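You operate a simulated robot arm through the tools that you are given. There is no shell and no other tool. Be economical: measure what you need, move in short steps, check, and stop when the job is done.

The job below is to be done with a simulated robot arm. You get a single attempt, and the scene is never put back.

Task
Wipe the grinding dust off the foot, glue the red-lined pad spot and press the white rubber pad on.
Fine: use the blue wiper and the glue brush and put both back; the green-lined spot stays bare. Set down upright: blue wiper, glue brush. A coat counts when it lies all over at full strength: go over it till it gets no stronger. What is to be rubbed or washed off counts as gone when no trace of it is left.

It is judged by the outcome, as a careful person would: the job done as asked, and still so three seconds after it is handed in. It fails if anything else is knocked over, pushed out of place, dropped, spilled or broken.

Robot
A 6-joint arm with a two-finger parallel gripper, fixed in place. Base frame: the origin is at the foot of the arm, x ahead of it, y to its left, z up. Units: cm, rad, N and s.
With the tool pointing down near the work surface it reaches from about 24 to 64 cm from the base axis. Its first joint turns from -1.152 to 1.152 rad. Payload 2.7 kg.
The tool frame sits at the grasp point between the pads (the TCP): z along the fingers, y along the line on which they close. The tips reach 2.3 cm beyond it. The gripper opens to 9.4 cm. The fingers are 3.8 cm wide and 1 cm thick; the gripper's body (5.4 by 9.6 cm) begins 3.9 cm behind the TCP.
Orientation is that of the tool frame in the base frame, as a unit quaternion [w, x, y, z]. With the fingers straight down and closing along the base's y, the tool's x points along the base's -x, its y along +y and its z along -z.

Tools
- The arm moves only by the tool servo_tool. Its arguments are lists of equal length, an entry for each row: "xyz": the shift along the tool's x, y, z in cm, a list of three; "rot": the turn, a rotation vector about the tool's x, y, z in rad, a list of three; "hand": the opening, from 0 (shut) to 1 (fully open). In form: {"xyz": [[tx, ty, tz], ...], "rot": [[wx, wy, wz], ...], "hand": [hand, ...]}. A call has 1 to 8 rows; each row is the pose to reach, as a shift and turn from the pose commanded when the call began, along the tool's axes at that moment. Each row takes 0.2 s and may step no farther than 5 cm and 0.15 rad from the row before; otherwise, or with a gripper value out of range, the whole call is refused. Where a pose cannot be reached the arm comes as near as it can. A force on the tool above 40 N (or 10 N above the force at the start of the call, whichever is more), or a blocked arm, ends the call early, and 0.2 s more pass. The fingers move at their own pace (about 4.5 cm/s each) and stop on an object; they squeeze with about 29 N. The grip force told is the motor's: it shows also when the fingers shut on nothing. Time passes only in rows, and 0.2 s behind the last, so rows that repeat a pose let the fingers close. The reply holds the time, the measured pose of the TCP, the force on the tool along the base axes, the opening and the grip force, in the units named above and with some noise, with the torque about the TCP (base axes, N m) and any sound that the robot's microphone picked up.
- Cameras (640 x 400 px; columns grow to the right, rows downward): "scene" is fixed at [8.47, -45.68, 139.7]; the picture's right is [0.70, -0.71, 0.00], its down [-0.48, -0.47, -0.74] and it looks along [0.53, 0.52, -0.67] (base axes); focal length 214 px, centre (320, 200). "wrist" rides on the gripper at [8.6, 1.6, -7.5] in the tool frame; the picture's right is [-0.18, 0.98, 0.00], its down [-0.58, -0.11, -0.81] and it looks along [-0.79, -0.15, 0.59] (tool axes); focal length 243 px, centre (320, 200). There is no depth. A picture from a camera that has moved, and an enlarged one, comes with that camera's place and axes in the base frame and with its lens. The place of the scene camera against the robot may be out by one fixed shift of up to 2.5 cm in any direction.
- camera(camera): a new picture of that camera. No time passes.
- inspect(camera, box): a new picture of the part [left, top, right, bottom] of that camera's present view, enlarged. No time passes.
- job_done(): hands the job in; it is judged then, once.

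Go step by step. Nothing tells you positions but the pictures and the camera data: compare them with the known pose of the tool, close in by small moves and look again before you grip or let go. The budget is 120 turns and 68 pictures, counting those below and the enlarged ones. Unless the task says otherwise, let go and move clear before handing in, and close with one line.

The tools are called by a JSON object that holds its "method" and its "body". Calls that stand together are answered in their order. servo_tool: Moves the arm, as the interface text tells. Its arguments: {"type":"object","properties":{"xyz":{"type":"array","items":{"type":"array","items":{"type":"number"}}},"rot":{"type":"array","items":{"type":"array","items":{"type":"number"}}},"hand":{"type":"array","items":{"type":"number"}}},"required":["xyz","rot","hand"]} The other tools are called the same way: camera (camera) takes a picture; inspect (camera, box) takes an enlarged picture of a part of a camera's view; job_done () hands the job in.

At the start:

```text
clock: 0.0
ee_pos: [37.11, 6.57, 124.0]
ee_rot: [0.001, 0.0, 1.0, 0.001]
contact_force: [-0.2, -0.5, -0.3]
torque: [0.01, 0.06, 0.03]
width: 9.39
grip_force: 0.1
```

scene: 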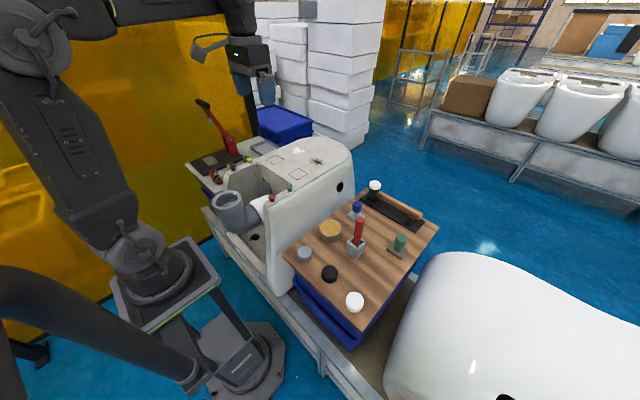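
wrist: 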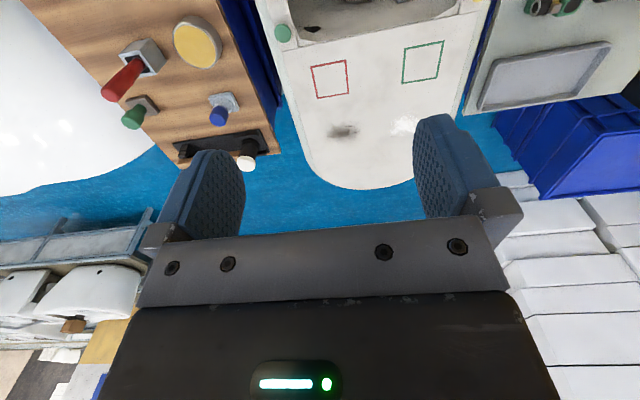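

I see the toilet-like ceramic foot with red and green squares, and a wooden tray with tools to its right. I'll enlarge both views to identify the parts.

{"method": "inspect", "body": {"camera": "scene", "box": [270, 170, 450, 320]}}

{"method": "inspect", "body": {"camera": "scene", "box": [180, 90, 370, 240]}}

{"method": "inspect", "body": {"camera": "wrist", "box": [60, 0, 480, 200]}}

```text
2.67 times, centred on (360, 245) of scene
camera zoom: at [8.47, -45.68, 139.7], right [0.7, -0.71, 0.0], down [-0.48, -0.47, -0.74], along [0.53, 0.52, -0.67], focal length 572 px, centre (213, 80)
```

zoom: 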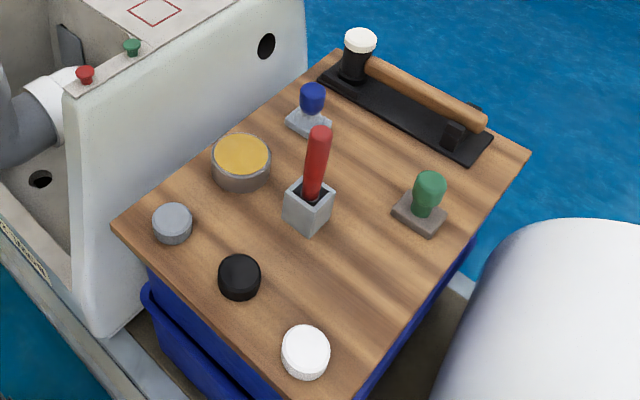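

```text
2.67 times, centred on (275, 165) of scene
camera zoom: at [8.47, -45.68, 139.7], right [0.7, -0.71, 0.0], down [-0.48, -0.47, -0.74], along [0.53, 0.52, -0.67], focal length 572 px, centre (440, 293)
```

zoom: 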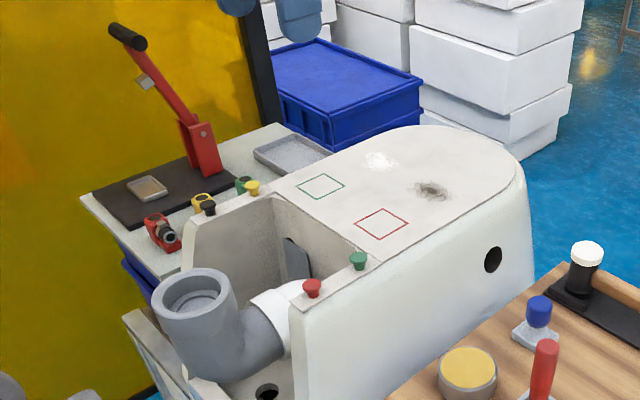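

```text
1.52 times, centred on (270, 100) of wrist
camera zoom: at [28.45, 8.03, 131.42], right [0.18, 0.98, 0.0], down [0.58, -0.11, 0.81], along [0.79, -0.15, -0.59], focal length 370 px, centre (396, 352)
```

zoom: 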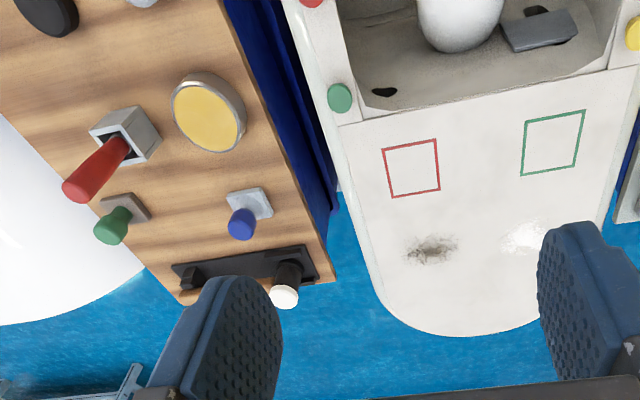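

The dark smudge looks like dust and there is also a white patch. The blue-knobbed wiper, the red-handled brush in its holder, the amber pot and the pucks are on the tray. I'll move above the tray for a closer look.

{"method": "servo_tool", "body": {"xyz": [[0, -5, 0], [0, -10, 0], [0, -15, 2], [0, -20, 4], [0, -24, 6], [0, -26, 8]], "rot": [[0, 0, 0], [0, 0, 0], [0, 0, 0], [0, 0, 0], [0, 0, 0], [0, 0, 0]], "hand": [1, 1, 1, 1, 1, 1]}}

{"method": "camera", "body": {"camera": "wrist"}}

```text
refused: row 3 steps farther than a row can; nothing moved
```

```text
62 pictures are left
camera wrist: at [28.45, 8.03, 131.42], right [0.18, 0.98, 0.0], down [0.58, -0.11, 0.81], along [0.79, -0.15, -0.59], focal length 243 px, centre (320, 200)
```

wrist: 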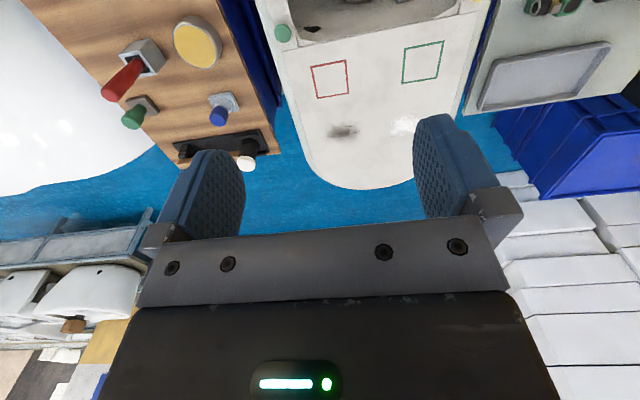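

The step was too long; I'll repeat with shorter rows.

{"method": "servo_tool", "body": {"xyz": [[0, -4.5, 1], [0, -9, 2], [0, -13, 4], [0, -17, 6], [0, -21, 8], [0, -25, 10]], "rot": [[0, 0, 0], [0, 0, 0], [0, 0, 0], [0, 0, 0], [0, 0, 0], [0, 0, 0]], "hand": [1, 1, 1, 1, 1, 1]}}

{"method": "camera", "body": {"camera": "wrist"}}

```text
clock: 1.4
ee_pos: [36.8, -18.67, 113.64]
ee_rot: [0.001, -0.001, 1.0, 0.0]
contact_force: [0.0, 0.4, 0.2]
torque: [0.01, 0.0, -0.02]
width: 9.39
grip_force: 0.0
```

```text
61 pictures are left
camera wrist: at [28.21, -17.11, 121.11], right [0.18, 0.98, 0.0], down [0.58, -0.11, 0.81], along [0.79, -0.15, -0.59], focal length 243 px, centre (320, 200)
```

wrist: 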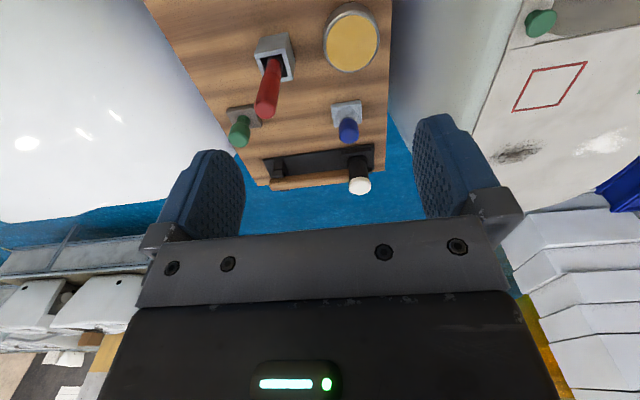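

{"method": "inspect", "body": {"camera": "wrist", "box": [200, 0, 400, 200]}}

{"method": "inspect", "body": {"camera": "wrist", "box": [480, 50, 640, 180]}}

```text
2.00 times, centred on (300, 100) of wrist
camera zoom: at [28.21, -17.11, 121.11], right [0.18, 0.98, 0.0], down [0.58, -0.11, 0.81], along [0.79, -0.15, -0.59], focal length 485 px, centre (360, 400)
```

zoom: 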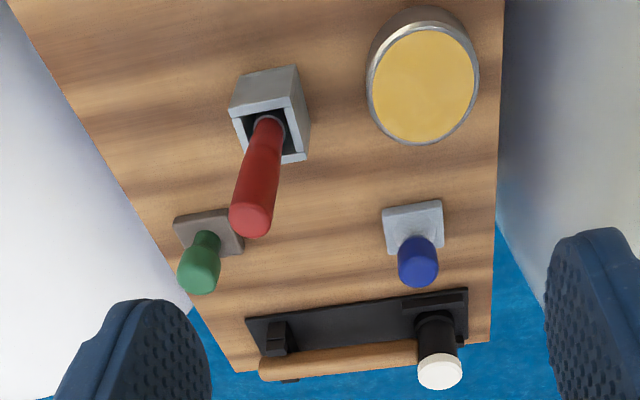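

```text
3.08 times, centred on (560, 115) of wrist
camera zoom: at [28.21, -17.11, 121.11], right [0.18, 0.98, 0.0], down [0.58, -0.11, 0.81], along [0.79, -0.15, -0.59], focal length 746 px, centre (-418, 462)
```

zoom: 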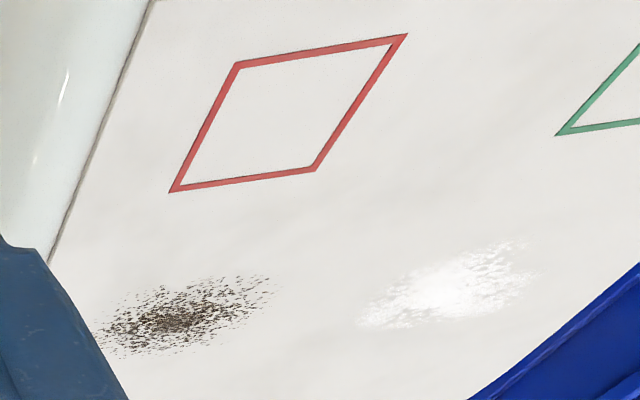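

Two kinds of dust lie on the foot (dark and white speckles). The blue wiper is near (53,-17), and I approach to above it.

{"method": "servo_tool", "body": {"xyz": [[-4, 0.4, 2], [-8, 0.8, 4.5], [-12, 1.2, 7], [-15, 1.4, 10], [-16, 1.5, 14], [-16, 1.5, 18]], "rot": [[0, 0, 0], [0, 0, 0], [0, 0, 0], [0, 0, 0], [0, 0, 0], [0, 0, 0]], "hand": [1, 1, 1, 1, 1, 1]}}

{"method": "camera", "body": {"camera": "wrist"}}

```text
clock: 2.8
ee_pos: [53.08, -17.03, 96.01]
ee_rot: [0.001, 0.0, 1.0, 0.0]
contact_force: [0.2, -0.4, -0.4]
torque: [0.03, -0.01, 0.0]
width: 9.41
grip_force: 0.0
```

```text
58 pictures are left
camera wrist: at [44.45, -15.5, 103.45], right [0.18, 0.98, 0.0], down [0.58, -0.11, 0.81], along [0.79, -0.15, -0.59], focal length 243 px, centre (320, 200)
```

wrist: 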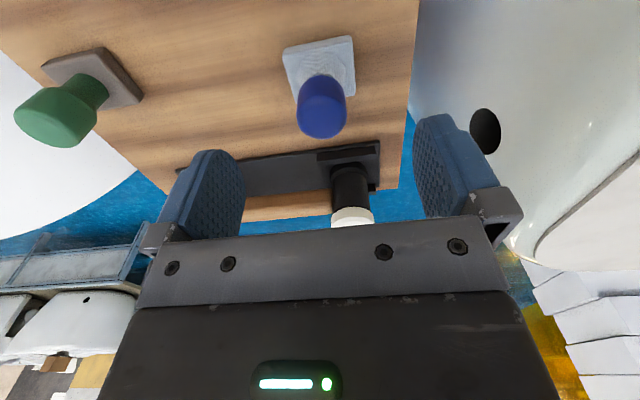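

{"method": "servo_tool", "body": {"xyz": [[0, 0, 3], [0, 0, 5], [0, 0, 6.8], [0, 0, 6.8]], "rot": [[0, 0, 0], [0, 0, 0], [0, 0, 0], [0, 0, 0]], "hand": [1, 1, 1, 1]}}

{"method": "camera", "body": {"camera": "wrist"}}

{"method": "inspect", "body": {"camera": "scene", "box": [310, 165, 450, 275]}}

```text
clock: 3.8
ee_pos: [53.05, -17.02, 89.08]
ee_rot: [0.001, 0.0, 1.0, 0.001]
contact_force: [-0.2, -0.3, 0.4]
torque: [0.0, -0.03, -0.02]
width: 9.39
grip_force: 0.1
```

```text
57 pictures are left
camera wrist: at [44.5, -15.44, 96.64], right [0.18, 0.98, 0.0], down [0.58, -0.11, 0.81], along [0.79, -0.15, -0.59], focal length 243 px, centre (320, 200)
```

wrist: 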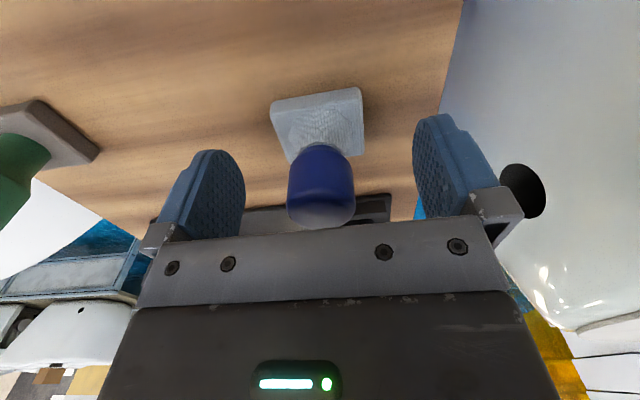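

```text
3.64 times, centred on (380, 220) of scene
camera zoom: at [8.47, -45.68, 139.7], right [0.7, -0.71, 0.0], down [-0.48, -0.47, -0.74], along [0.53, 0.52, -0.67], focal length 780 px, centre (102, 127)
```

zoom: 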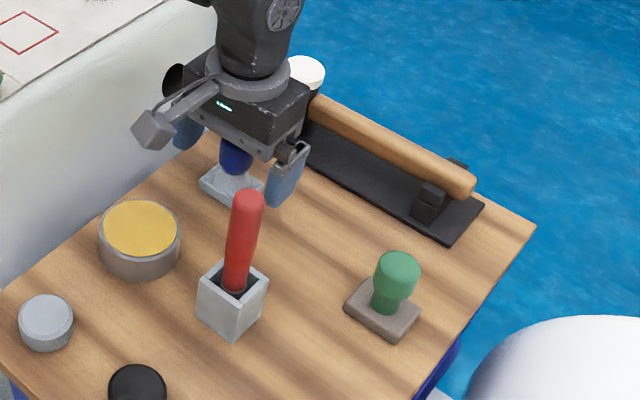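

{"method": "servo_tool", "body": {"xyz": [[0, 0, 0.2], [0, 0, 0.2], [0, 0, 0.2], [0, 0, 0.2], [0, 0, 0.2], [0, 0, 0.2]], "rot": [[0, 0, 0], [0, 0, 0], [0, 0, 0], [0, 0, 0], [0, 0, 0], [0, 0, 0]], "hand": [0.5, 0, 0, 0, 0, 0]}}

{"method": "camera", "body": {"camera": "wrist"}}

```text
clock: 5.2
ee_pos: [53.03, -17.05, 88.89]
ee_rot: [0.0, 0.001, 1.0, 0.001]
contact_force: [0.3, -0.3, 0.4]
torque: [-0.01, -0.01, 0.01]
width: 3.1
grip_force: 29.1
```

```text
55 pictures are left
camera wrist: at [44.48, -15.54, 96.41], right [0.18, 0.98, 0.0], down [0.58, -0.11, 0.81], along [0.79, -0.15, -0.59], focal length 243 px, centre (320, 200)
```

wrist: 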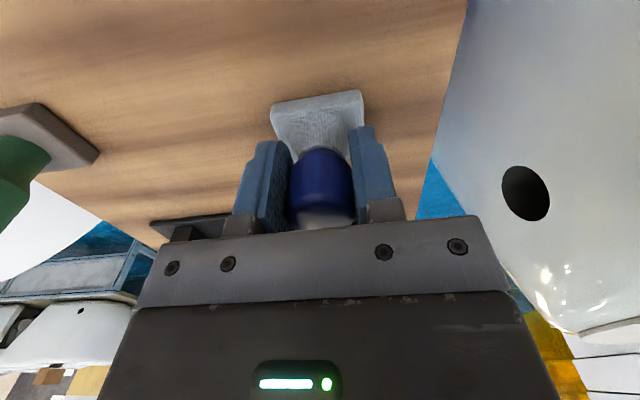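

Wiper gripped (put-back pose 53.03, -17.05, 88.89). I lift and travel over the foot.

{"method": "servo_tool", "body": {"xyz": [[0, 0, -4], [0, 0, -8.5], [0, 0, -13], [0, 0, -17], [0, 4.5, -18], [0, 9, -18], [2, 13, -18], [4, 17, -18]], "rot": [[0, 0, 0], [0, 0, 0], [0, 0, 0], [0, 0, 0], [0, 0, 0], [0, 0, 0], [0, 0, 0], [0, 0, 0]], "hand": [0, 0, 0, 0, 0, 0, 0, 0]}}

{"method": "camera", "body": {"camera": "wrist"}}

{"method": "inspect", "body": {"camera": "scene", "box": [200, 90, 400, 220]}}

```text
clock: 7.0
ee_pos: [49.44, -0.16, 106.82]
ee_rot: [0.001, -0.001, 1.0, 0.0]
contact_force: [-0.3, 1.0, -0.9]
torque: [-0.04, -0.06, 0.02]
width: 3.13
grip_force: 29.3
```

```text
54 pictures are left
camera wrist: at [40.75, 1.28, 114.34], right [0.18, 0.98, 0.0], down [0.58, -0.11, 0.81], along [0.79, -0.15, -0.59], focal length 243 px, centre (320, 200)
```

wrist: 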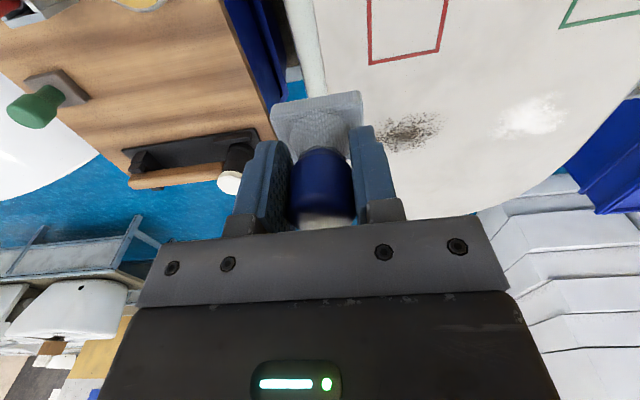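

```text
3.08 times, centred on (300, 155) of scene
camera zoom: at [8.47, -45.68, 139.7], right [0.7, -0.72, 0.0], down [-0.48, -0.47, -0.74], along [0.53, 0.52, -0.67], focal length 660 px, centre (382, 338)
```

zoom: 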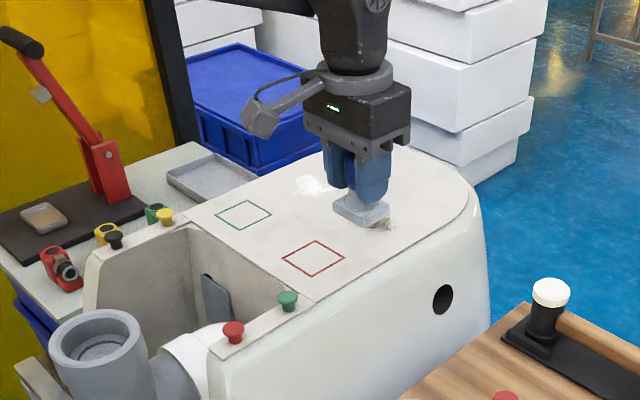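

Dark dust lies at about (57.8, 7.2), white at about (57.8, 18.1), with the foot's top near z 94. I go over the dark dust and look.

{"method": "servo_tool", "body": {"xyz": [[-3, 2.5, 0], [-6, 5, 0], [-8.4, 7.4, 1], [-8.4, 7.4, 4], [-8.4, 7.4, 5.5]], "rot": [[0, 0, 0], [0, 0, 0], [0, 0, 0], [0, 0, 0], [0, 0, 0]], "hand": [0, 0, 0, 0, 0]}}

{"method": "camera", "body": {"camera": "wrist"}}

```text
clock: 8.2
ee_pos: [57.51, 7.61, 101.45]
ee_rot: [0.001, -0.001, 1.0, 0.002]
contact_force: [1.1, -0.3, -1.3]
torque: [0.0, -0.01, -0.01]
width: 3.1
grip_force: 28.8
```

```text
52 pictures are left
camera wrist: at [48.9, 9.08, 108.94], right [0.18, 0.98, 0.0], down [0.58, -0.11, 0.81], along [0.79, -0.15, -0.59], focal length 243 px, centre (320, 200)
```

wrist: 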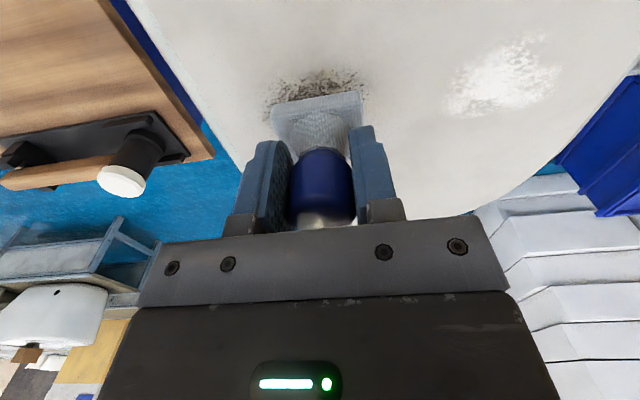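

{"method": "servo_tool", "body": {"xyz": [[0, 0, 0.8], [0, 0, 1.4], [0, 0, 1.8], [0, 0, 2.0]], "rot": [[0, 0, 0], [0, 0, 0], [0, 0, 0], [0, 0, 0]], "hand": [0, 0, 0, 0]}}

```text
clock: 9.2
ee_pos: [57.5, 7.37, 99.43]
ee_rot: [0.0, 0.0, 1.0, 0.001]
contact_force: [-0.1, 0.2, -0.4]
torque: [0.04, 0.05, 0.0]
width: 3.11
grip_force: 28.8
```

{"method": "servo_tool", "body": {"xyz": [[0, 0, 0.2], [0, 0, 0.4], [0, 0, 0.5]], "rot": [[0, 0, 0], [0, 0, 0], [0, 0, 0]], "hand": [0, 0, 0]}}

```text
clock: 10.0
ee_pos: [57.49, 7.36, 98.95]
ee_rot: [0.001, 0.0, 1.0, 0.001]
contact_force: [-0.8, 0.1, -1.9]
torque: [0.03, 0.0, 0.01]
width: 3.11
grip_force: 29.3
```

{"method": "servo_tool", "body": {"xyz": [[0, 0, 0.2], [0, 0, 0.4]], "rot": [[0, 0, 0], [0, 0, 0]], "hand": [0, 0]}}

{"method": "camera", "body": {"camera": "wrist"}}

```text
clock: 10.6
ee_pos: [57.61, 7.42, 98.81]
ee_rot: [0.002, 0.0, 1.0, 0.002]
contact_force: [-3.4, -1.4, 9.7]
torque: [-0.04, 0.28, 0.03]
width: 3.1
grip_force: 28.8
```

```text
51 pictures are left
camera wrist: at [48.87, 8.93, 106.28], right [0.18, 0.98, 0.0], down [0.58, -0.11, 0.81], along [0.8, -0.15, -0.59], focal length 243 px, centre (320, 200)
```

wrist: 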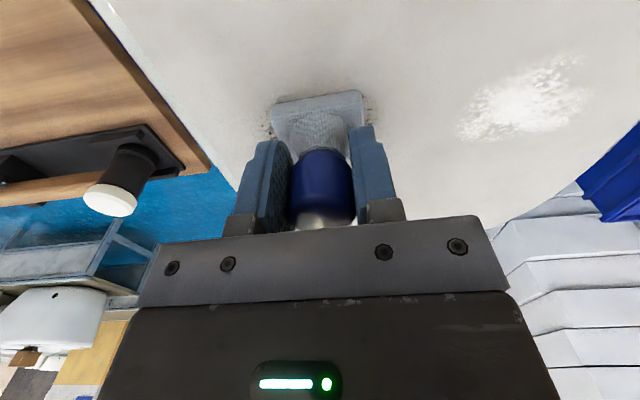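

Contact made at about 10 N. I rub back and forth over the dark dust.

{"method": "servo_tool", "body": {"xyz": [[0, -1.5, 0], [0, -3, 0], [0, -1, 0], [0, 1.5, 0], [0, 3.5, 0], [-1.5, 3, 0], [-1.5, 0.5, 0], [-1.5, -2, 0]], "rot": [[0, 0, 0], [0, 0, 0], [0, 0, 0], [0, 0, 0], [0, 0, 0], [0, 0, 0], [0, 0, 0], [0, 0, 0]], "hand": [0, 0, 0, 0, 0, 0, 0, 0]}}

{"method": "camera", "body": {"camera": "wrist"}}

```text
clock: 12.4
ee_pos: [59.08, 5.54, 98.67]
ee_rot: [0.002, -0.001, 1.0, 0.0]
contact_force: [1.3, 4.9, 17.9]
torque: [0.02, -0.13, 0.01]
width: 3.08
grip_force: 28.8
```

```text
50 pictures are left
camera wrist: at [50.46, 7.05, 106.13], right [0.18, 0.98, 0.0], down [0.58, -0.11, 0.81], along [0.79, -0.15, -0.59], focal length 243 px, centre (320, 200)
```

wrist: 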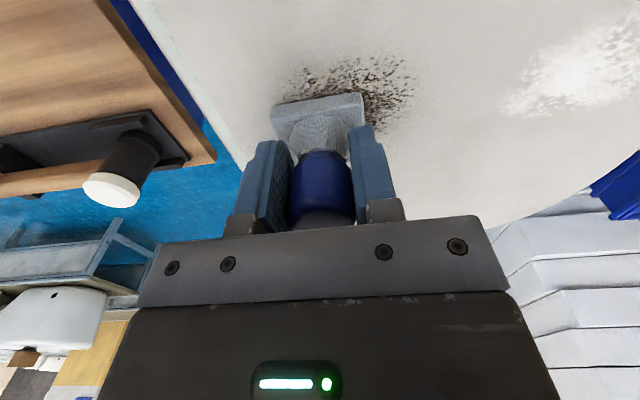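

{"method": "servo_tool", "body": {"xyz": [[0, 2.2, 0], [0, 4.5, 0], [1.8, 4.5, 0], [1.8, 2.2, 0], [1.8, -0.5, 0], [3.5, -0.5, 0], [3.5, 2.2, 0], [3.5, 4.5, 0]], "rot": [[0, 0, 0], [0, 0, 0], [0, 0, 0], [0, 0, 0], [0, 0, 0], [0, 0, 0], [0, 0, 0], [0, 0, 0]], "hand": [0, 0, 0, 0, 0, 0, 0, 0]}}

{"method": "servo_tool", "body": {"xyz": [[0, -2.2, 0], [0, -4.5, 0], [-1.8, -4.5, 0], [-1.8, -2.2, 0], [-1.8, 0.3, 0], [-3.5, 0.3, 0], [-3.5, -2.2, 0], [-3.5, -4.8, 0]], "rot": [[0, 0, 0], [0, 0, 0], [0, 0, 0], [0, 0, 0], [0, 0, 0], [0, 0, 0], [0, 0, 0], [0, 0, 0]], "hand": [0, 0, 0, 0, 0, 0, 0, 0]}}

{"method": "camera", "body": {"camera": "wrist"}}

```text
clock: 14.2
ee_pos: [55.49, 9.85, 98.65]
ee_rot: [0.0, 0.001, 1.0, 0.0]
contact_force: [1.0, -5.1, 11.2]
torque: [-0.1, -0.31, -0.05]
width: 3.07
grip_force: 28.6
```

```text
clock: 16.0
ee_pos: [59.11, 5.08, 98.61]
ee_rot: [0.002, -0.001, 1.0, 0.001]
contact_force: [1.0, 3.4, 13.0]
torque: [0.09, -0.13, -0.03]
width: 3.05
grip_force: 29.3
```

```text
49 pictures are left
camera wrist: at [50.51, 6.69, 106.08], right [0.18, 0.98, 0.0], down [0.58, -0.11, 0.81], along [0.79, -0.15, -0.59], focal length 243 px, centre (320, 200)
```

wrist: 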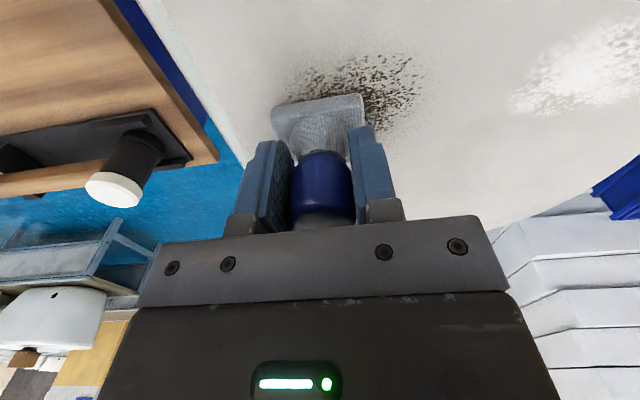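

The dark mark isn't diminishing. I look closely before going on.

{"method": "inspect", "body": {"camera": "wrist", "box": [240, 20, 480, 170]}}

```text
2.67 times, centred on (360, 95) of wrist
camera zoom: at [50.51, 6.69, 106.08], right [0.18, 0.98, 0.0], down [0.58, -0.11, 0.81], along [0.79, -0.15, -0.59], focal length 647 px, centre (213, 480)
```

zoom: 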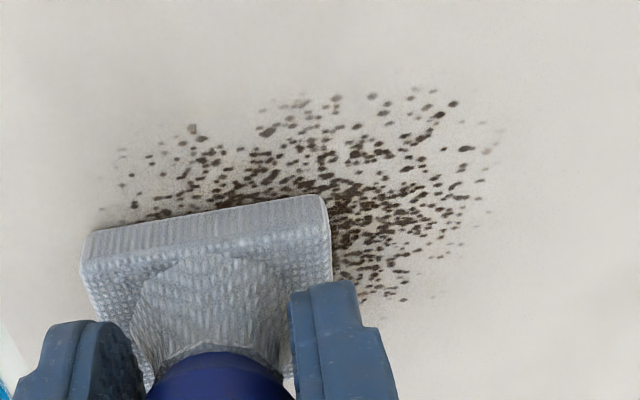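

The dark flecks look fired-in rather than loose. I'll try the white patch, lifting across.

{"method": "servo_tool", "body": {"xyz": [[0, 0, -1.5], [0, 1, -3], [0.5, 5, -3], [1, 9, -3], [1.3, 12.5, -3], [1.3, 12.8, -2], [1.3, 12.8, -1], [1.3, 12.8, -0.3]], "rot": [[0, 0, 0], [0, 0, 0], [0, 0, 0], [0, 0, 0], [0, 0, 0], [0, 0, 0], [0, 0, 0], [0, 0, 0]], "hand": [0, 0, 0, 0, 0, 0, 0, 0]}}

{"method": "camera", "body": {"camera": "wrist"}}

```text
clock: 17.8
ee_pos: [57.82, 17.82, 98.93]
ee_rot: [0.001, 0.0, 1.0, 0.001]
contact_force: [-0.5, -0.2, -1.4]
torque: [0.01, -0.01, -0.01]
width: 3.09
grip_force: 29.5
```

```text
47 pictures are left
camera wrist: at [49.25, 19.44, 106.48], right [0.18, 0.98, 0.0], down [0.58, -0.11, 0.81], along [0.79, -0.15, -0.59], focal length 243 px, centre (320, 200)
```

wrist: 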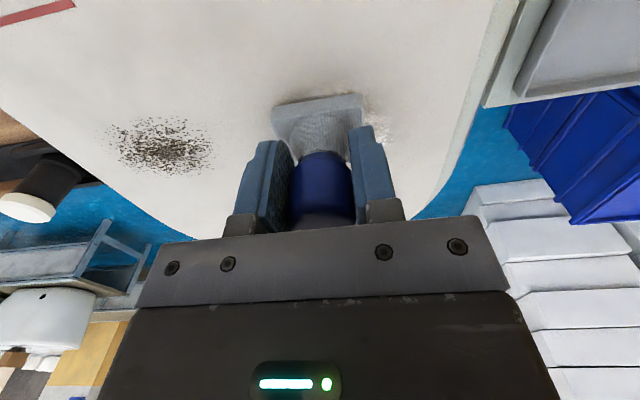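

{"method": "servo_tool", "body": {"xyz": [[0, 0.5, 0.3], [0, 2, 0.4], [0, 3.5, 0.4], [0, 1, 0.4], [0, -1.5, 0.4], [0, -3, 0.4], [0, -1, 0.4], [0, 0, 0.4]], "rot": [[0, 0, 0], [0, 0, 0], [0, 0, 0], [0, 0, 0], [0, 0, 0], [0, 0, 0], [0, 0, 0], [0, 0, 0]], "hand": [0, 0, 0, 0, 0, 0, 0, 0]}}

{"method": "servo_tool", "body": {"xyz": [[1.5, 0, 0], [1.5, 2, 0], [1.5, 3.5, 0], [-1.5, 3.5, 0], [-1.5, 1, 0], [-1.5, -1.5, 0], [-1.5, -3, 0], [1.5, -3.5, 0]], "rot": [[0, 0, 0], [0, 0, 0], [0, 0, 0], [0, 0, 0], [0, 0, 0], [0, 0, 0], [0, 0, 0], [0, 0, 0]], "hand": [0, 0, 0, 0, 0, 0, 0, 0]}}

{"method": "camera", "body": {"camera": "wrist"}}

```text
clock: 19.6
ee_pos: [57.77, 17.78, 98.6]
ee_rot: [0.002, 0.0, 1.0, 0.001]
contact_force: [0.5, -6.2, 18.3]
torque: [-0.13, 0.11, 0.03]
width: 3.06
grip_force: 29.1
```

```text
clock: 21.4
ee_pos: [56.07, 14.46, 98.5]
ee_rot: [0.005, 0.0, 1.0, 0.001]
contact_force: [6.9, -0.5, 16.6]
torque: [-0.06, -0.09, 0.06]
width: 3.05
grip_force: 29.0
```

```text
46 pictures are left
camera wrist: at [47.59, 15.99, 105.98], right [0.18, 0.98, 0.0], down [0.57, -0.11, 0.81], along [0.8, -0.15, -0.59], focal length 243 px, centre (320, 200)
```

wrist: 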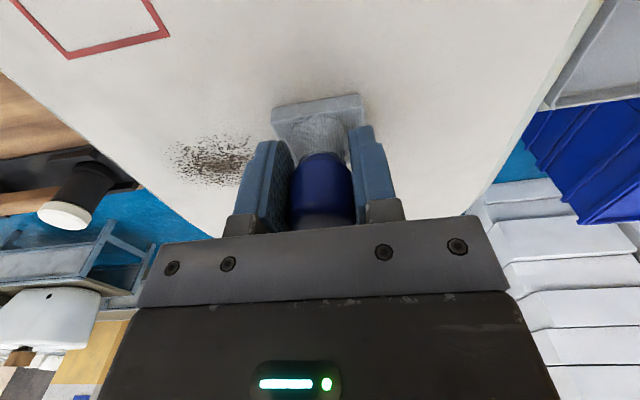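

The white dust comes off, so that is the grinding dust and the dark flecks are fixed. I do another set of strokes, then lift and check.

{"method": "servo_tool", "body": {"xyz": [[0, 2.5, 0], [0, 5, 0], [0, 7, 0], [-1.7, 7, 0], [-1.7, 4.5, 0], [-1.7, 2, 0], [-1.7, 0, 0], [-3, 0, 0]], "rot": [[0, 0, 0], [0, 0, 0], [0, 0, 0], [0, 0, 0], [0, 0, 0], [0, 0, 0], [0, 0, 0], [0, 0, 0]], "hand": [0, 0, 0, 0, 0, 0, 0, 0]}}

{"method": "servo_tool", "body": {"xyz": [[0, 2.5, 0], [0, 5, 0], [0, 7, 0], [1.5, 7, 0], [1.5, 4.5, 0], [1.5, 2, -1], [4, 0, -3], [8, 0, -5]], "rot": [[0, 0, 0], [0, 0, 0], [0, 0, 0], [0, 0, 0], [0, 0, 0], [0, 0, 0], [0, 0, 0], [0, 0, 0]], "hand": [0, 0, 0, 0, 0, 0, 0, 0]}}

{"method": "camera", "body": {"camera": "wrist"}}

{"method": "inspect", "body": {"camera": "scene", "box": [230, 110, 390, 210]}}

```text
clock: 23.2
ee_pos: [59.39, 14.3, 98.52]
ee_rot: [0.002, 0.0, 1.0, 0.001]
contact_force: [-4.9, -0.7, 12.6]
torque: [0.03, -0.14, 0.0]
width: 3.05
grip_force: 29.0
```

```text
clock: 25.0
ee_pos: [51.04, 14.29, 103.17]
ee_rot: [0.0, 0.001, 1.0, 0.001]
contact_force: [-0.1, -0.1, -0.1]
torque: [0.02, -0.01, 0.01]
width: 3.04
grip_force: 29.1
```

```text
45 pictures are left
camera wrist: at [42.41, 15.79, 110.66], right [0.18, 0.98, 0.0], down [0.58, -0.11, 0.81], along [0.79, -0.15, -0.59], focal length 243 px, centre (320, 200)
```

wrist: 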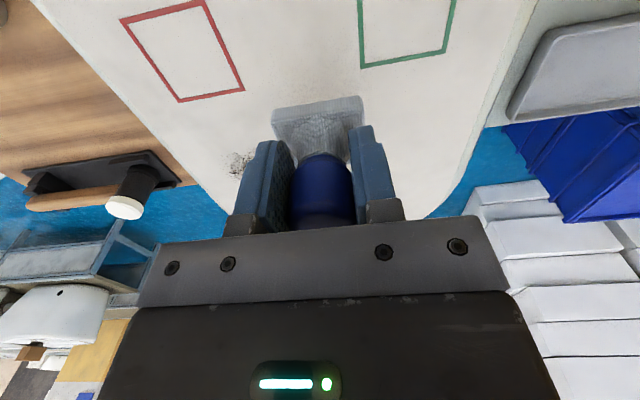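

```text
4.00 times, centred on (310, 160) of scene
camera zoom: at [8.47, -45.68, 139.7], right [0.7, -0.72, 0.0], down [-0.48, -0.47, -0.74], along [0.53, 0.52, -0.67], focal length 858 px, centre (360, 360)
```

zoom: 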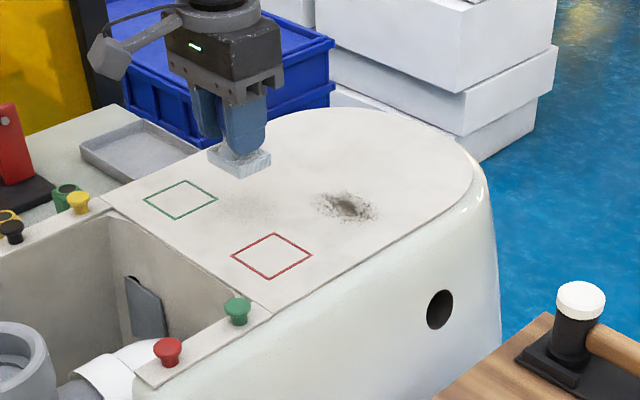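

{"method": "servo_tool", "body": {"xyz": [[0, -4, -2], [0, -8, -3.5], [1, -11, -3.6], [1.6, -14.4, -3.6]], "rot": [[0, 0, 0], [0, 0, 0], [0, 0, 0], [0, 0, 0]], "hand": [0, 0, 0, 0]}}

{"method": "inspect", "body": {"camera": "wrist", "box": [340, 50, 640, 220]}}

```text
clock: 26.0
ee_pos: [49.67, -0.18, 107.28]
ee_rot: [0.001, 0.0, 1.0, 0.001]
contact_force: [-0.3, -0.5, -0.7]
torque: [-0.01, 0.01, -0.01]
width: 3.06
grip_force: 29.0
```

```text
2.13 times, centred on (490, 135) of wrist
camera zoom: at [41.01, 1.39, 114.74], right [0.18, 0.98, 0.0], down [0.58, -0.11, 0.81], along [0.79, -0.15, -0.59], focal length 518 px, centre (-43, 339)
```

zoom: 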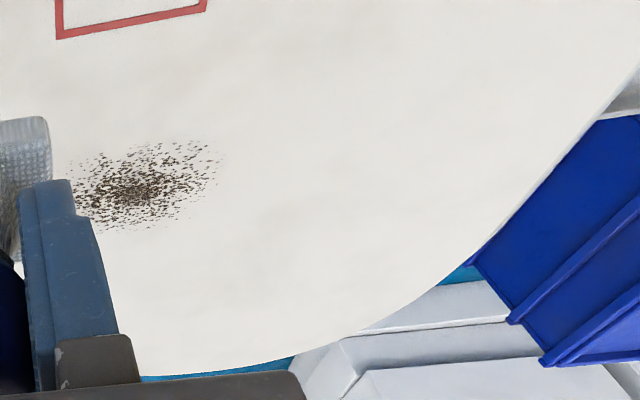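

The white dust is gone. To be sure about the dark specks, I'll rub them more and compare from this same viewpoint.

{"method": "servo_tool", "body": {"xyz": [[-3, 2.5, 0], [-6, 5, 0], [-8, 7.5, 2], [-8, 7.5, 5], [-8, 7.5, 7], [-8, 7.5, 8.2], [-8, 7.5, 8.7], [-8, 9, 8.8]], "rot": [[0, 0, 0], [0, 0, 0], [0, 0, 0], [0, 0, 0], [0, 0, 0], [0, 0, 0], [0, 0, 0], [0, 0, 0]], "hand": [0, 0, 0, 0, 0, 0, 0, 0]}}

{"method": "servo_tool", "body": {"xyz": [[0, -1.5, 0], [0, -3, 0], [0, -1, 0], [0, 1, 0], [0, -1, 0], [0, -3, 0], [0, -1, 0], [0, 1, 0]], "rot": [[0, 0, 0], [0, 0, 0], [0, 0, 0], [0, 0, 0], [0, 0, 0], [0, 0, 0], [0, 0, 0], [0, 0, 0]], "hand": [0, 0, 0, 0, 0, 0, 0, 0]}}

{"method": "servo_tool", "body": {"xyz": [[0, -1.5, 0], [0, -3, 0], [0, -1.5, 0], [0, -1.5, -2], [2, -4, -4], [4, -6, -7], [6, -8, -8.8], [8, -10, -8.8]], "rot": [[0, 0, 0], [0, 0, 0], [0, 0, 0], [0, 0, 0], [0, 0, 0], [0, 0, 0], [0, 0, 0], [0, 0, 0]], "hand": [0, 0, 0, 0, 0, 0, 0, 0]}}

{"method": "inspect", "body": {"camera": "wrist", "box": [340, 50, 640, 220]}}

```text
clock: 27.8
ee_pos: [57.64, 9.07, 98.51]
ee_rot: [0.004, 0.0, 1.0, 0.0]
contact_force: [1.2, -6.0, 20.0]
torque: [-0.1, 0.2, 0.03]
width: 3.05
grip_force: 29.4
```

```text
clock: 29.6
ee_pos: [57.72, 9.86, 98.46]
ee_rot: [0.001, -0.001, 1.0, 0.0]
contact_force: [-0.6, -7.8, 20.4]
torque: [-0.1, -0.31, -0.11]
width: 3.06
grip_force: 29.1
```

```text
clock: 31.4
ee_pos: [49.74, -0.39, 107.07]
ee_rot: [0.001, 0.001, 1.0, 0.001]
contact_force: [-0.4, -1.0, -1.8]
torque: [-0.01, -0.01, -0.01]
width: 3.04
grip_force: 29.0
```

```text
2.13 times, centred on (490, 135) of wrist
camera zoom: at [41.1, 1.29, 114.61], right [0.18, 0.98, 0.0], down [0.58, -0.11, 0.81], along [0.79, -0.15, -0.59], focal length 518 px, centre (-43, 339)
```

zoom: 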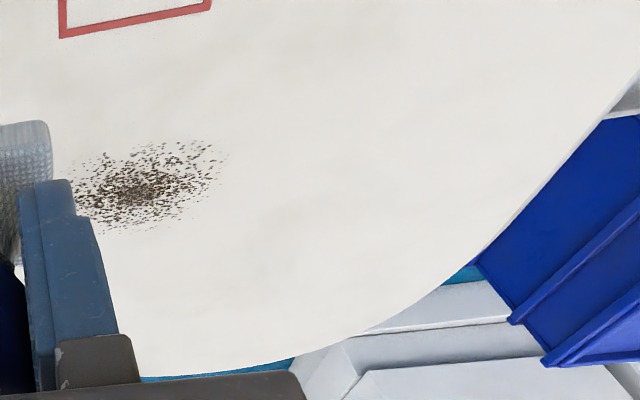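

The dark marks don't change at all, so they're in the glaze. I return the wiper to its spot.

{"method": "servo_tool", "body": {"xyz": [[-1, -4.5, 0], [-2, -9, 0], [-3, -13, 0], [-3.3, -16.65, 0], [-3.3, -16.65, 4.5], [-3.3, -16.65, 9], [-3.3, -16.65, 13], [-3.3, -16.65, 16]], "rot": [[0, 0, 0], [0, 0, 0], [0, 0, 0], [0, 0, 0], [0, 0, 0], [0, 0, 0], [0, 0, 0], [0, 0, 0]], "hand": [0, 0, 0, 0, 0, 0, 0, 0]}}

{"method": "servo_tool", "body": {"xyz": [[0, 0, 0.8], [0, 0, 1.3], [0, 0, 1.7], [0, 0, 1.9]], "rot": [[0, 0, 0], [0, 0, 0], [0, 0, 0], [0, 0, 0]], "hand": [0, 0, 0, 0]}}

{"method": "camera", "body": {"camera": "wrist"}}

```text
clock: 33.2
ee_pos: [52.67, -16.54, 91.13]
ee_rot: [0.001, -0.001, 1.0, 0.0]
contact_force: [-0.2, -1.1, -2.0]
torque: [0.02, -0.02, -0.01]
width: 3.06
grip_force: 29.4
```

```text
clock: 34.2
ee_pos: [52.95, -16.69, 89.05]
ee_rot: [0.001, 0.0, 1.0, 0.001]
contact_force: [0.0, -0.6, -0.4]
torque: [-0.01, 0.03, 0.0]
width: 3.05
grip_force: 29.0
```

```text
41 pictures are left
camera wrist: at [44.33, -15.13, 96.64], right [0.18, 0.98, 0.0], down [0.58, -0.11, 0.81], along [0.79, -0.15, -0.59], focal length 243 px, centre (320, 200)
```

wrist: 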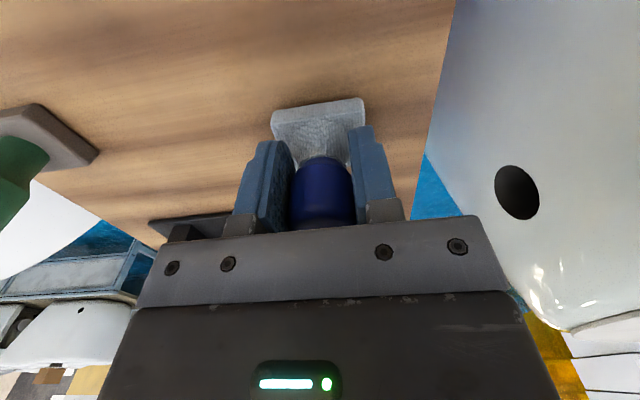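

{"method": "servo_tool", "body": {"xyz": [[0, -0.2, 0.2], [0, -0.35, 0.3], [0, -0.35, 0.4]], "rot": [[0, 0, 0], [0, 0, 0], [0, 0, 0]], "hand": [0, 0, 0]}}

{"method": "servo_tool", "body": {"xyz": [[0, 0, 0.1], [0, 0, 0.2]], "rot": [[0, 0, 0], [0, 0, 0]], "hand": [0, 0]}}

```text
clock: 35.0
ee_pos: [53.05, -16.92, 88.84]
ee_rot: [0.0, -0.001, 1.0, 0.002]
contact_force: [0.1, 0.6, -1.1]
torque: [-0.02, 0.03, 0.0]
width: 3.06
grip_force: 29.5
```

```text
clock: 35.6
ee_pos: [52.97, -16.96, 88.41]
ee_rot: [0.0, 0.001, 1.0, 0.001]
contact_force: [0.0, 0.1, -0.9]
torque: [0.02, -0.01, -0.02]
width: 3.06
grip_force: 28.6
```

{"method": "servo_tool", "body": {"xyz": [[0, 0, 0.1], [0, 0, 0.2]], "rot": [[0, 0, 0], [0, 0, 0]], "hand": [0, 0]}}

```text
clock: 36.2
ee_pos: [53.06, -16.97, 88.51]
ee_rot: [0.002, -0.001, 1.0, 0.0]
contact_force: [-4.0, 1.7, 13.0]
torque: [0.04, 0.06, 0.01]
width: 3.05
grip_force: 29.5
```

It's on the board. I release and rise.

{"method": "servo_tool", "body": {"xyz": [[0, 0, -0.1], [0, 0, -0.1], [0, 0, -0.1], [0, 0, -0.1], [0, 0, -3], [0, 0, -7], [0, 0, -11], [0, 0, -15]], "rot": [[0, 0, 0], [0, 0, 0], [0, 0, 0], [0, 0, 0], [0, 0, 0], [0, 0, 0], [0, 0, 0], [0, 0, 0]], "hand": [0.3, 0.7, 1, 1, 1, 1, 1, 1]}}

{"method": "camera", "body": {"camera": "wrist"}}

```text
clock: 38.0
ee_pos: [52.83, -16.96, 103.37]
ee_rot: [0.001, -0.001, 1.0, 0.001]
contact_force: [-0.2, 0.8, -0.4]
torque: [0.02, -0.01, -0.03]
width: 9.39
grip_force: 0.2
```

```text
40 pictures are left
camera wrist: at [44.17, -15.5, 110.97], right [0.18, 0.98, 0.0], down [0.58, -0.11, 0.81], along [0.79, -0.15, -0.59], focal length 243 px, centre (320, 200)
```

wrist: 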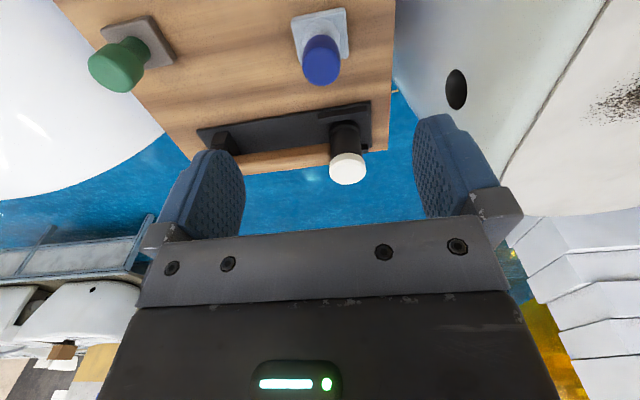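

Wiper stands upright. Next the red-handled brush in its holder; I move back to view it.

{"method": "servo_tool", "body": {"xyz": [[4, -2, -3], [8, -4, -5], [12, -6, -5], [15, -8, -5]], "rot": [[0, 0, 0], [0, 0, 0], [0, 0, 0], [0, 0, 0]], "hand": [1, 1, 1, 1]}}

{"method": "inspect", "body": {"camera": "wrist", "box": [200, 0, 440, 160]}}

```text
refused: row 1 steps farther than a row can; nothing moved
```

```text
2.50 times, centred on (320, 80) of wrist
camera zoom: at [44.17, -15.5, 110.97], right [0.18, 0.98, 0.0], down [0.58, -0.11, 0.81], along [0.79, -0.15, -0.59], focal length 606 px, centre (320, 500)
```

zoom: 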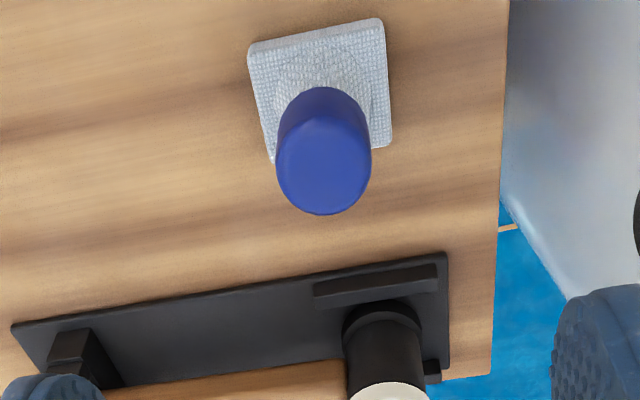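

{"method": "servo_tool", "body": {"xyz": [[3, -1.5, -3], [6.5, -3, -5], [10, -5, -6], [13, -7, -6], [16, -8.5, -6]], "rot": [[0, 0, 0], [0, 0, 0], [0, 0, 0], [0, 0, 0], [0, 0, 0]], "hand": [1, 1, 1, 1, 1]}}

{"method": "camera", "body": {"camera": "wrist"}}

```text
clock: 39.2
ee_pos: [36.73, -25.7, 109.49]
ee_rot: [0.0, 0.001, 1.0, 0.001]
contact_force: [0.5, -0.5, -0.1]
torque: [0.0, 0.03, -0.02]
width: 9.4
grip_force: 0.0
```

```text
38 pictures are left
camera wrist: at [28.12, -24.13, 116.97], right [0.18, 0.98, 0.0], down [0.58, -0.11, 0.81], along [0.79, -0.15, -0.59], focal length 243 px, centre (320, 200)
```

wrist: 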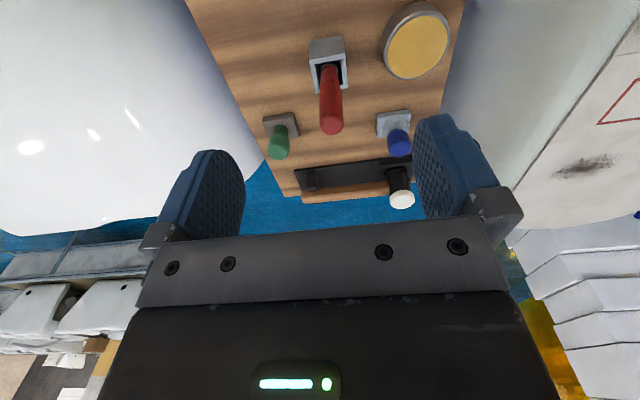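

Triangulated handle tip: about (42.2, -25.8, 98). I move above it and look.

{"method": "servo_tool", "body": {"xyz": [[-2.5, 0, 1], [-5.4, -0.1, 3], [-5.4, -0.1, 6], [-5.4, -0.1, 8]], "rot": [[0, 0, 0], [0, 0, 0], [0, 0, 0], [0, 0, 0]], "hand": [1, 1, 1, 1]}}

{"method": "camera", "body": {"camera": "wrist"}}

{"method": "inspect", "body": {"camera": "scene", "box": [280, 180, 440, 310]}}

```text
clock: 40.2
ee_pos: [42.3, -25.74, 101.38]
ee_rot: [0.001, 0.001, 1.0, 0.001]
contact_force: [0.6, -0.2, -0.3]
torque: [-0.02, -0.01, 0.0]
width: 9.41
grip_force: 0.1
```

```text
37 pictures are left
camera wrist: at [33.62, -24.14, 108.89], right [0.18, 0.98, 0.0], down [0.58, -0.11, 0.81], along [0.79, -0.15, -0.59], focal length 243 px, centre (320, 200)
```

wrist: 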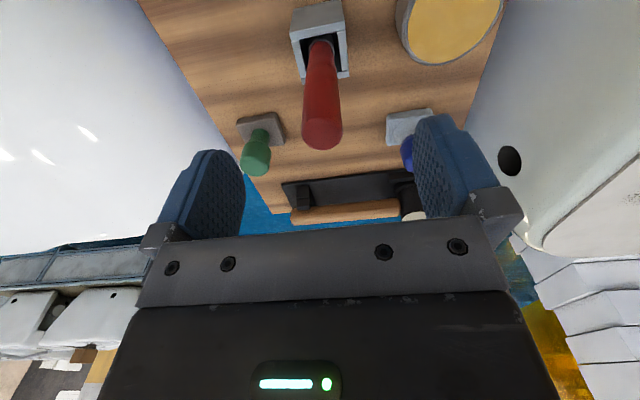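

```text
3.08 times, centred on (360, 245) of scene
camera zoom: at [8.47, -45.68, 139.7], right [0.7, -0.71, 0.0], down [-0.48, -0.47, -0.74], along [0.53, 0.52, -0.67], focal length 660 px, centre (197, 62)
```

zoom: 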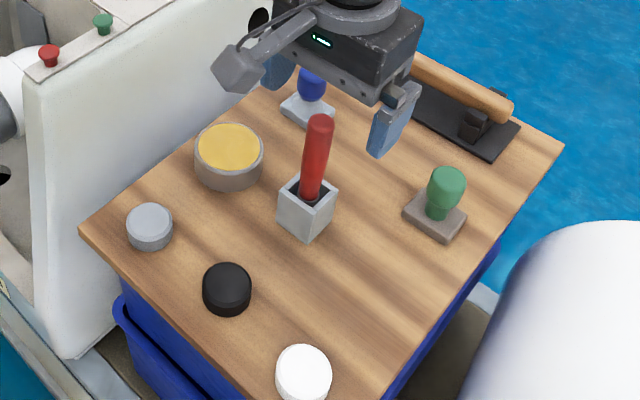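

{"method": "servo_tool", "body": {"xyz": [[0.4, 0.1, 2.5], [0.4, 0.1, 5], [0.4, 0.1, 6.5], [0.4, 0.1, 6.6]], "rot": [[0, 0, 0], [0, 0, 0], [0, 0, 0], [0, 0, 0]], "hand": [1, 1, 1, 1]}}

{"method": "camera", "body": {"camera": "wrist"}}

```text
clock: 41.2
ee_pos: [41.68, -25.42, 94.54]
ee_rot: [0.001, 0.0, 1.0, 0.001]
contact_force: [-0.5, 0.1, 0.0]
torque: [0.0, 0.04, 0.0]
width: 9.38
grip_force: 0.1
```

```text
35 pictures are left
camera wrist: at [33.08, -23.89, 102.16], right [0.18, 0.98, 0.0], down [0.58, -0.11, 0.81], along [0.79, -0.15, -0.59], focal length 243 px, centre (320, 200)
```

wrist: 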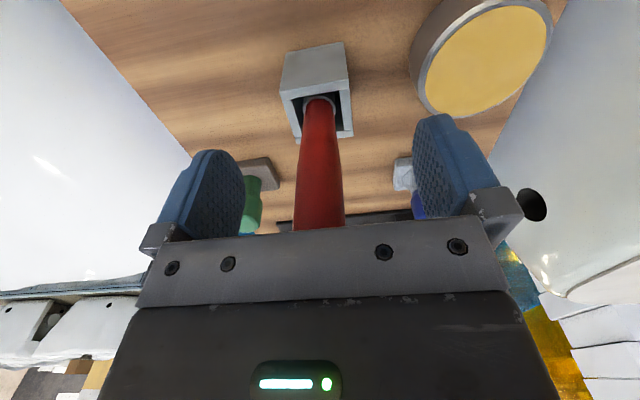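

{"method": "servo_tool", "body": {"xyz": [[0, 0, 0], [0, 0, 0], [0, 0, 0], [0, 0, 0], [0, 0, 0], [0, 0, 0]], "rot": [[0, 0, 0], [0, 0, 0], [0, 0, 0], [0, 0, 0], [0, 0, 0], [0, 0, 0]], "hand": [0.5, 0.2, 0, 0, 0, 0]}}

{"method": "servo_tool", "body": {"xyz": [[0, 0, -1], [0, 0, -3], [0, 0, -6], [0, 0, -9], [0, 0, -12]], "rot": [[0, 0, 0], [0, 0, 0], [0, 0, 0], [0, 0, 0], [0, 0, 0]], "hand": [0, 0, 0, 0, 0]}}

{"method": "camera", "body": {"camera": "wrist"}}

{"method": "inspect", "body": {"camera": "scene", "box": [280, 150, 440, 280]}}

```text
clock: 42.6
ee_pos: [41.76, -25.33, 94.63]
ee_rot: [0.001, 0.0, 1.0, 0.002]
contact_force: [-0.2, 0.2, 0.7]
torque: [0.0, 0.0, -0.03]
width: 2.16
grip_force: 28.8
```

```text
clock: 43.8
ee_pos: [41.84, -25.6, 106.68]
ee_rot: [0.001, 0.0, 1.0, 0.001]
contact_force: [-0.9, 1.1, -1.5]
torque: [0.01, 0.02, -0.03]
width: 2.15
grip_force: 29.1
```

```text
34 pictures are left
camera wrist: at [33.18, -24.05, 114.11], right [0.18, 0.98, 0.0], down [0.58, -0.11, 0.81], along [0.79, -0.15, -0.59], focal length 243 px, centre (320, 200)
```

wrist: 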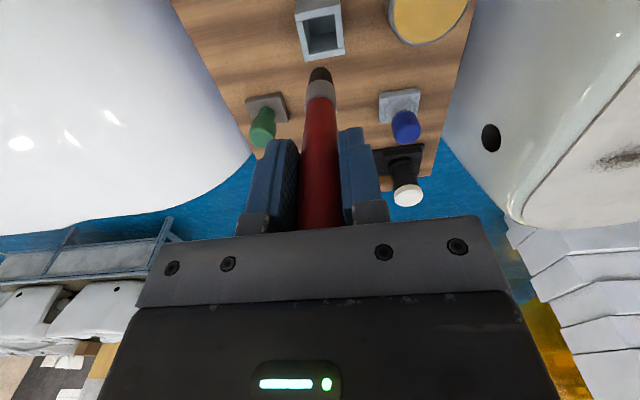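

```text
3.08 times, centred on (360, 215) of scene
camera zoom: at [8.47, -45.68, 139.7], right [0.7, -0.71, 0.0], down [-0.48, -0.47, -0.74], along [0.53, 0.52, -0.67], focal length 660 px, centre (197, 154)
```

zoom: 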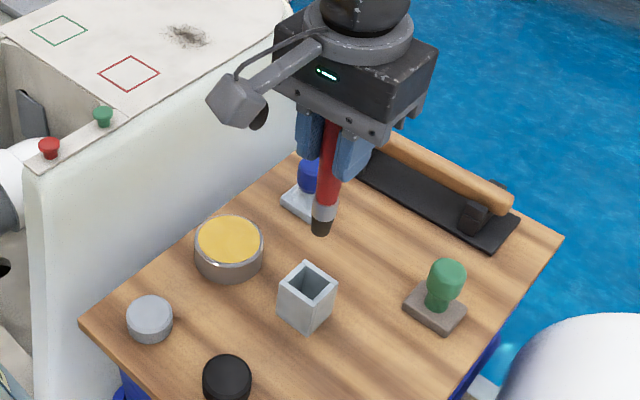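

The brush is out and hangs vertically, its tip about 10.3 cm below the TCP. I go to the glue pot at about (41.3, -15.5) and dip.

{"method": "servo_tool", "body": {"xyz": [[0.2, 3.5, 0], [0.4, 7, 0], [0.5, 10, 0], [0.5, 10, 3], [0.5, 10, 6], [0.5, 10, 8]], "rot": [[0, 0, 0], [0, 0, 0], [0, 0, 0], [0, 0, 0], [0, 0, 0], [0, 0, 0]], "hand": [0, 0, 0, 0, 0, 0]}}

{"method": "camera", "body": {"camera": "wrist"}}

{"method": "inspect", "body": {"camera": "scene", "box": [280, 150, 440, 280]}}

```text
clock: 45.2
ee_pos: [41.53, -15.63, 98.77]
ee_rot: [0.0, -0.001, 1.0, 0.001]
contact_force: [0.4, -0.1, -0.4]
torque: [0.04, 0.01, -0.05]
width: 2.17
grip_force: 29.4
```

```text
32 pictures are left
camera wrist: at [32.83, -13.93, 106.27], right [0.18, 0.98, 0.0], down [0.58, -0.11, 0.81], along [0.79, -0.15, -0.59], focal length 243 px, centre (320, 200)
```

wrist: 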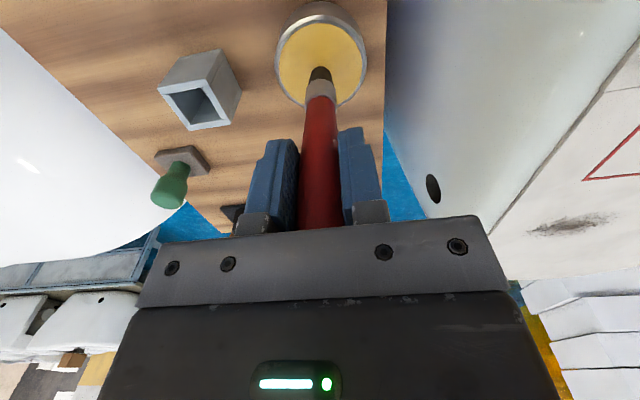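

```text
3.08 times, centred on (360, 215) of scene
camera zoom: at [8.47, -45.68, 139.7], right [0.7, -0.71, 0.0], down [-0.48, -0.47, -0.74], along [0.53, 0.52, -0.67], focal length 660 px, centre (197, 154)
```

zoom: 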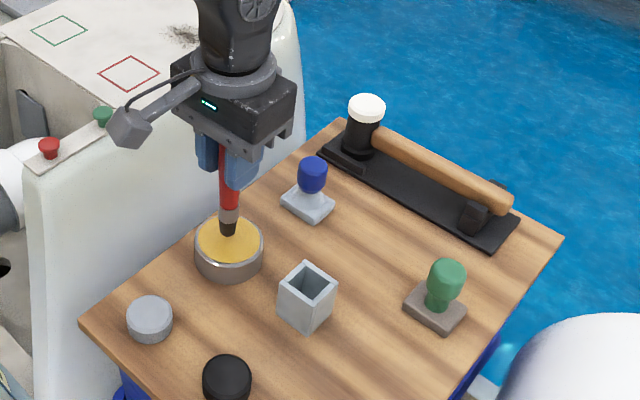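

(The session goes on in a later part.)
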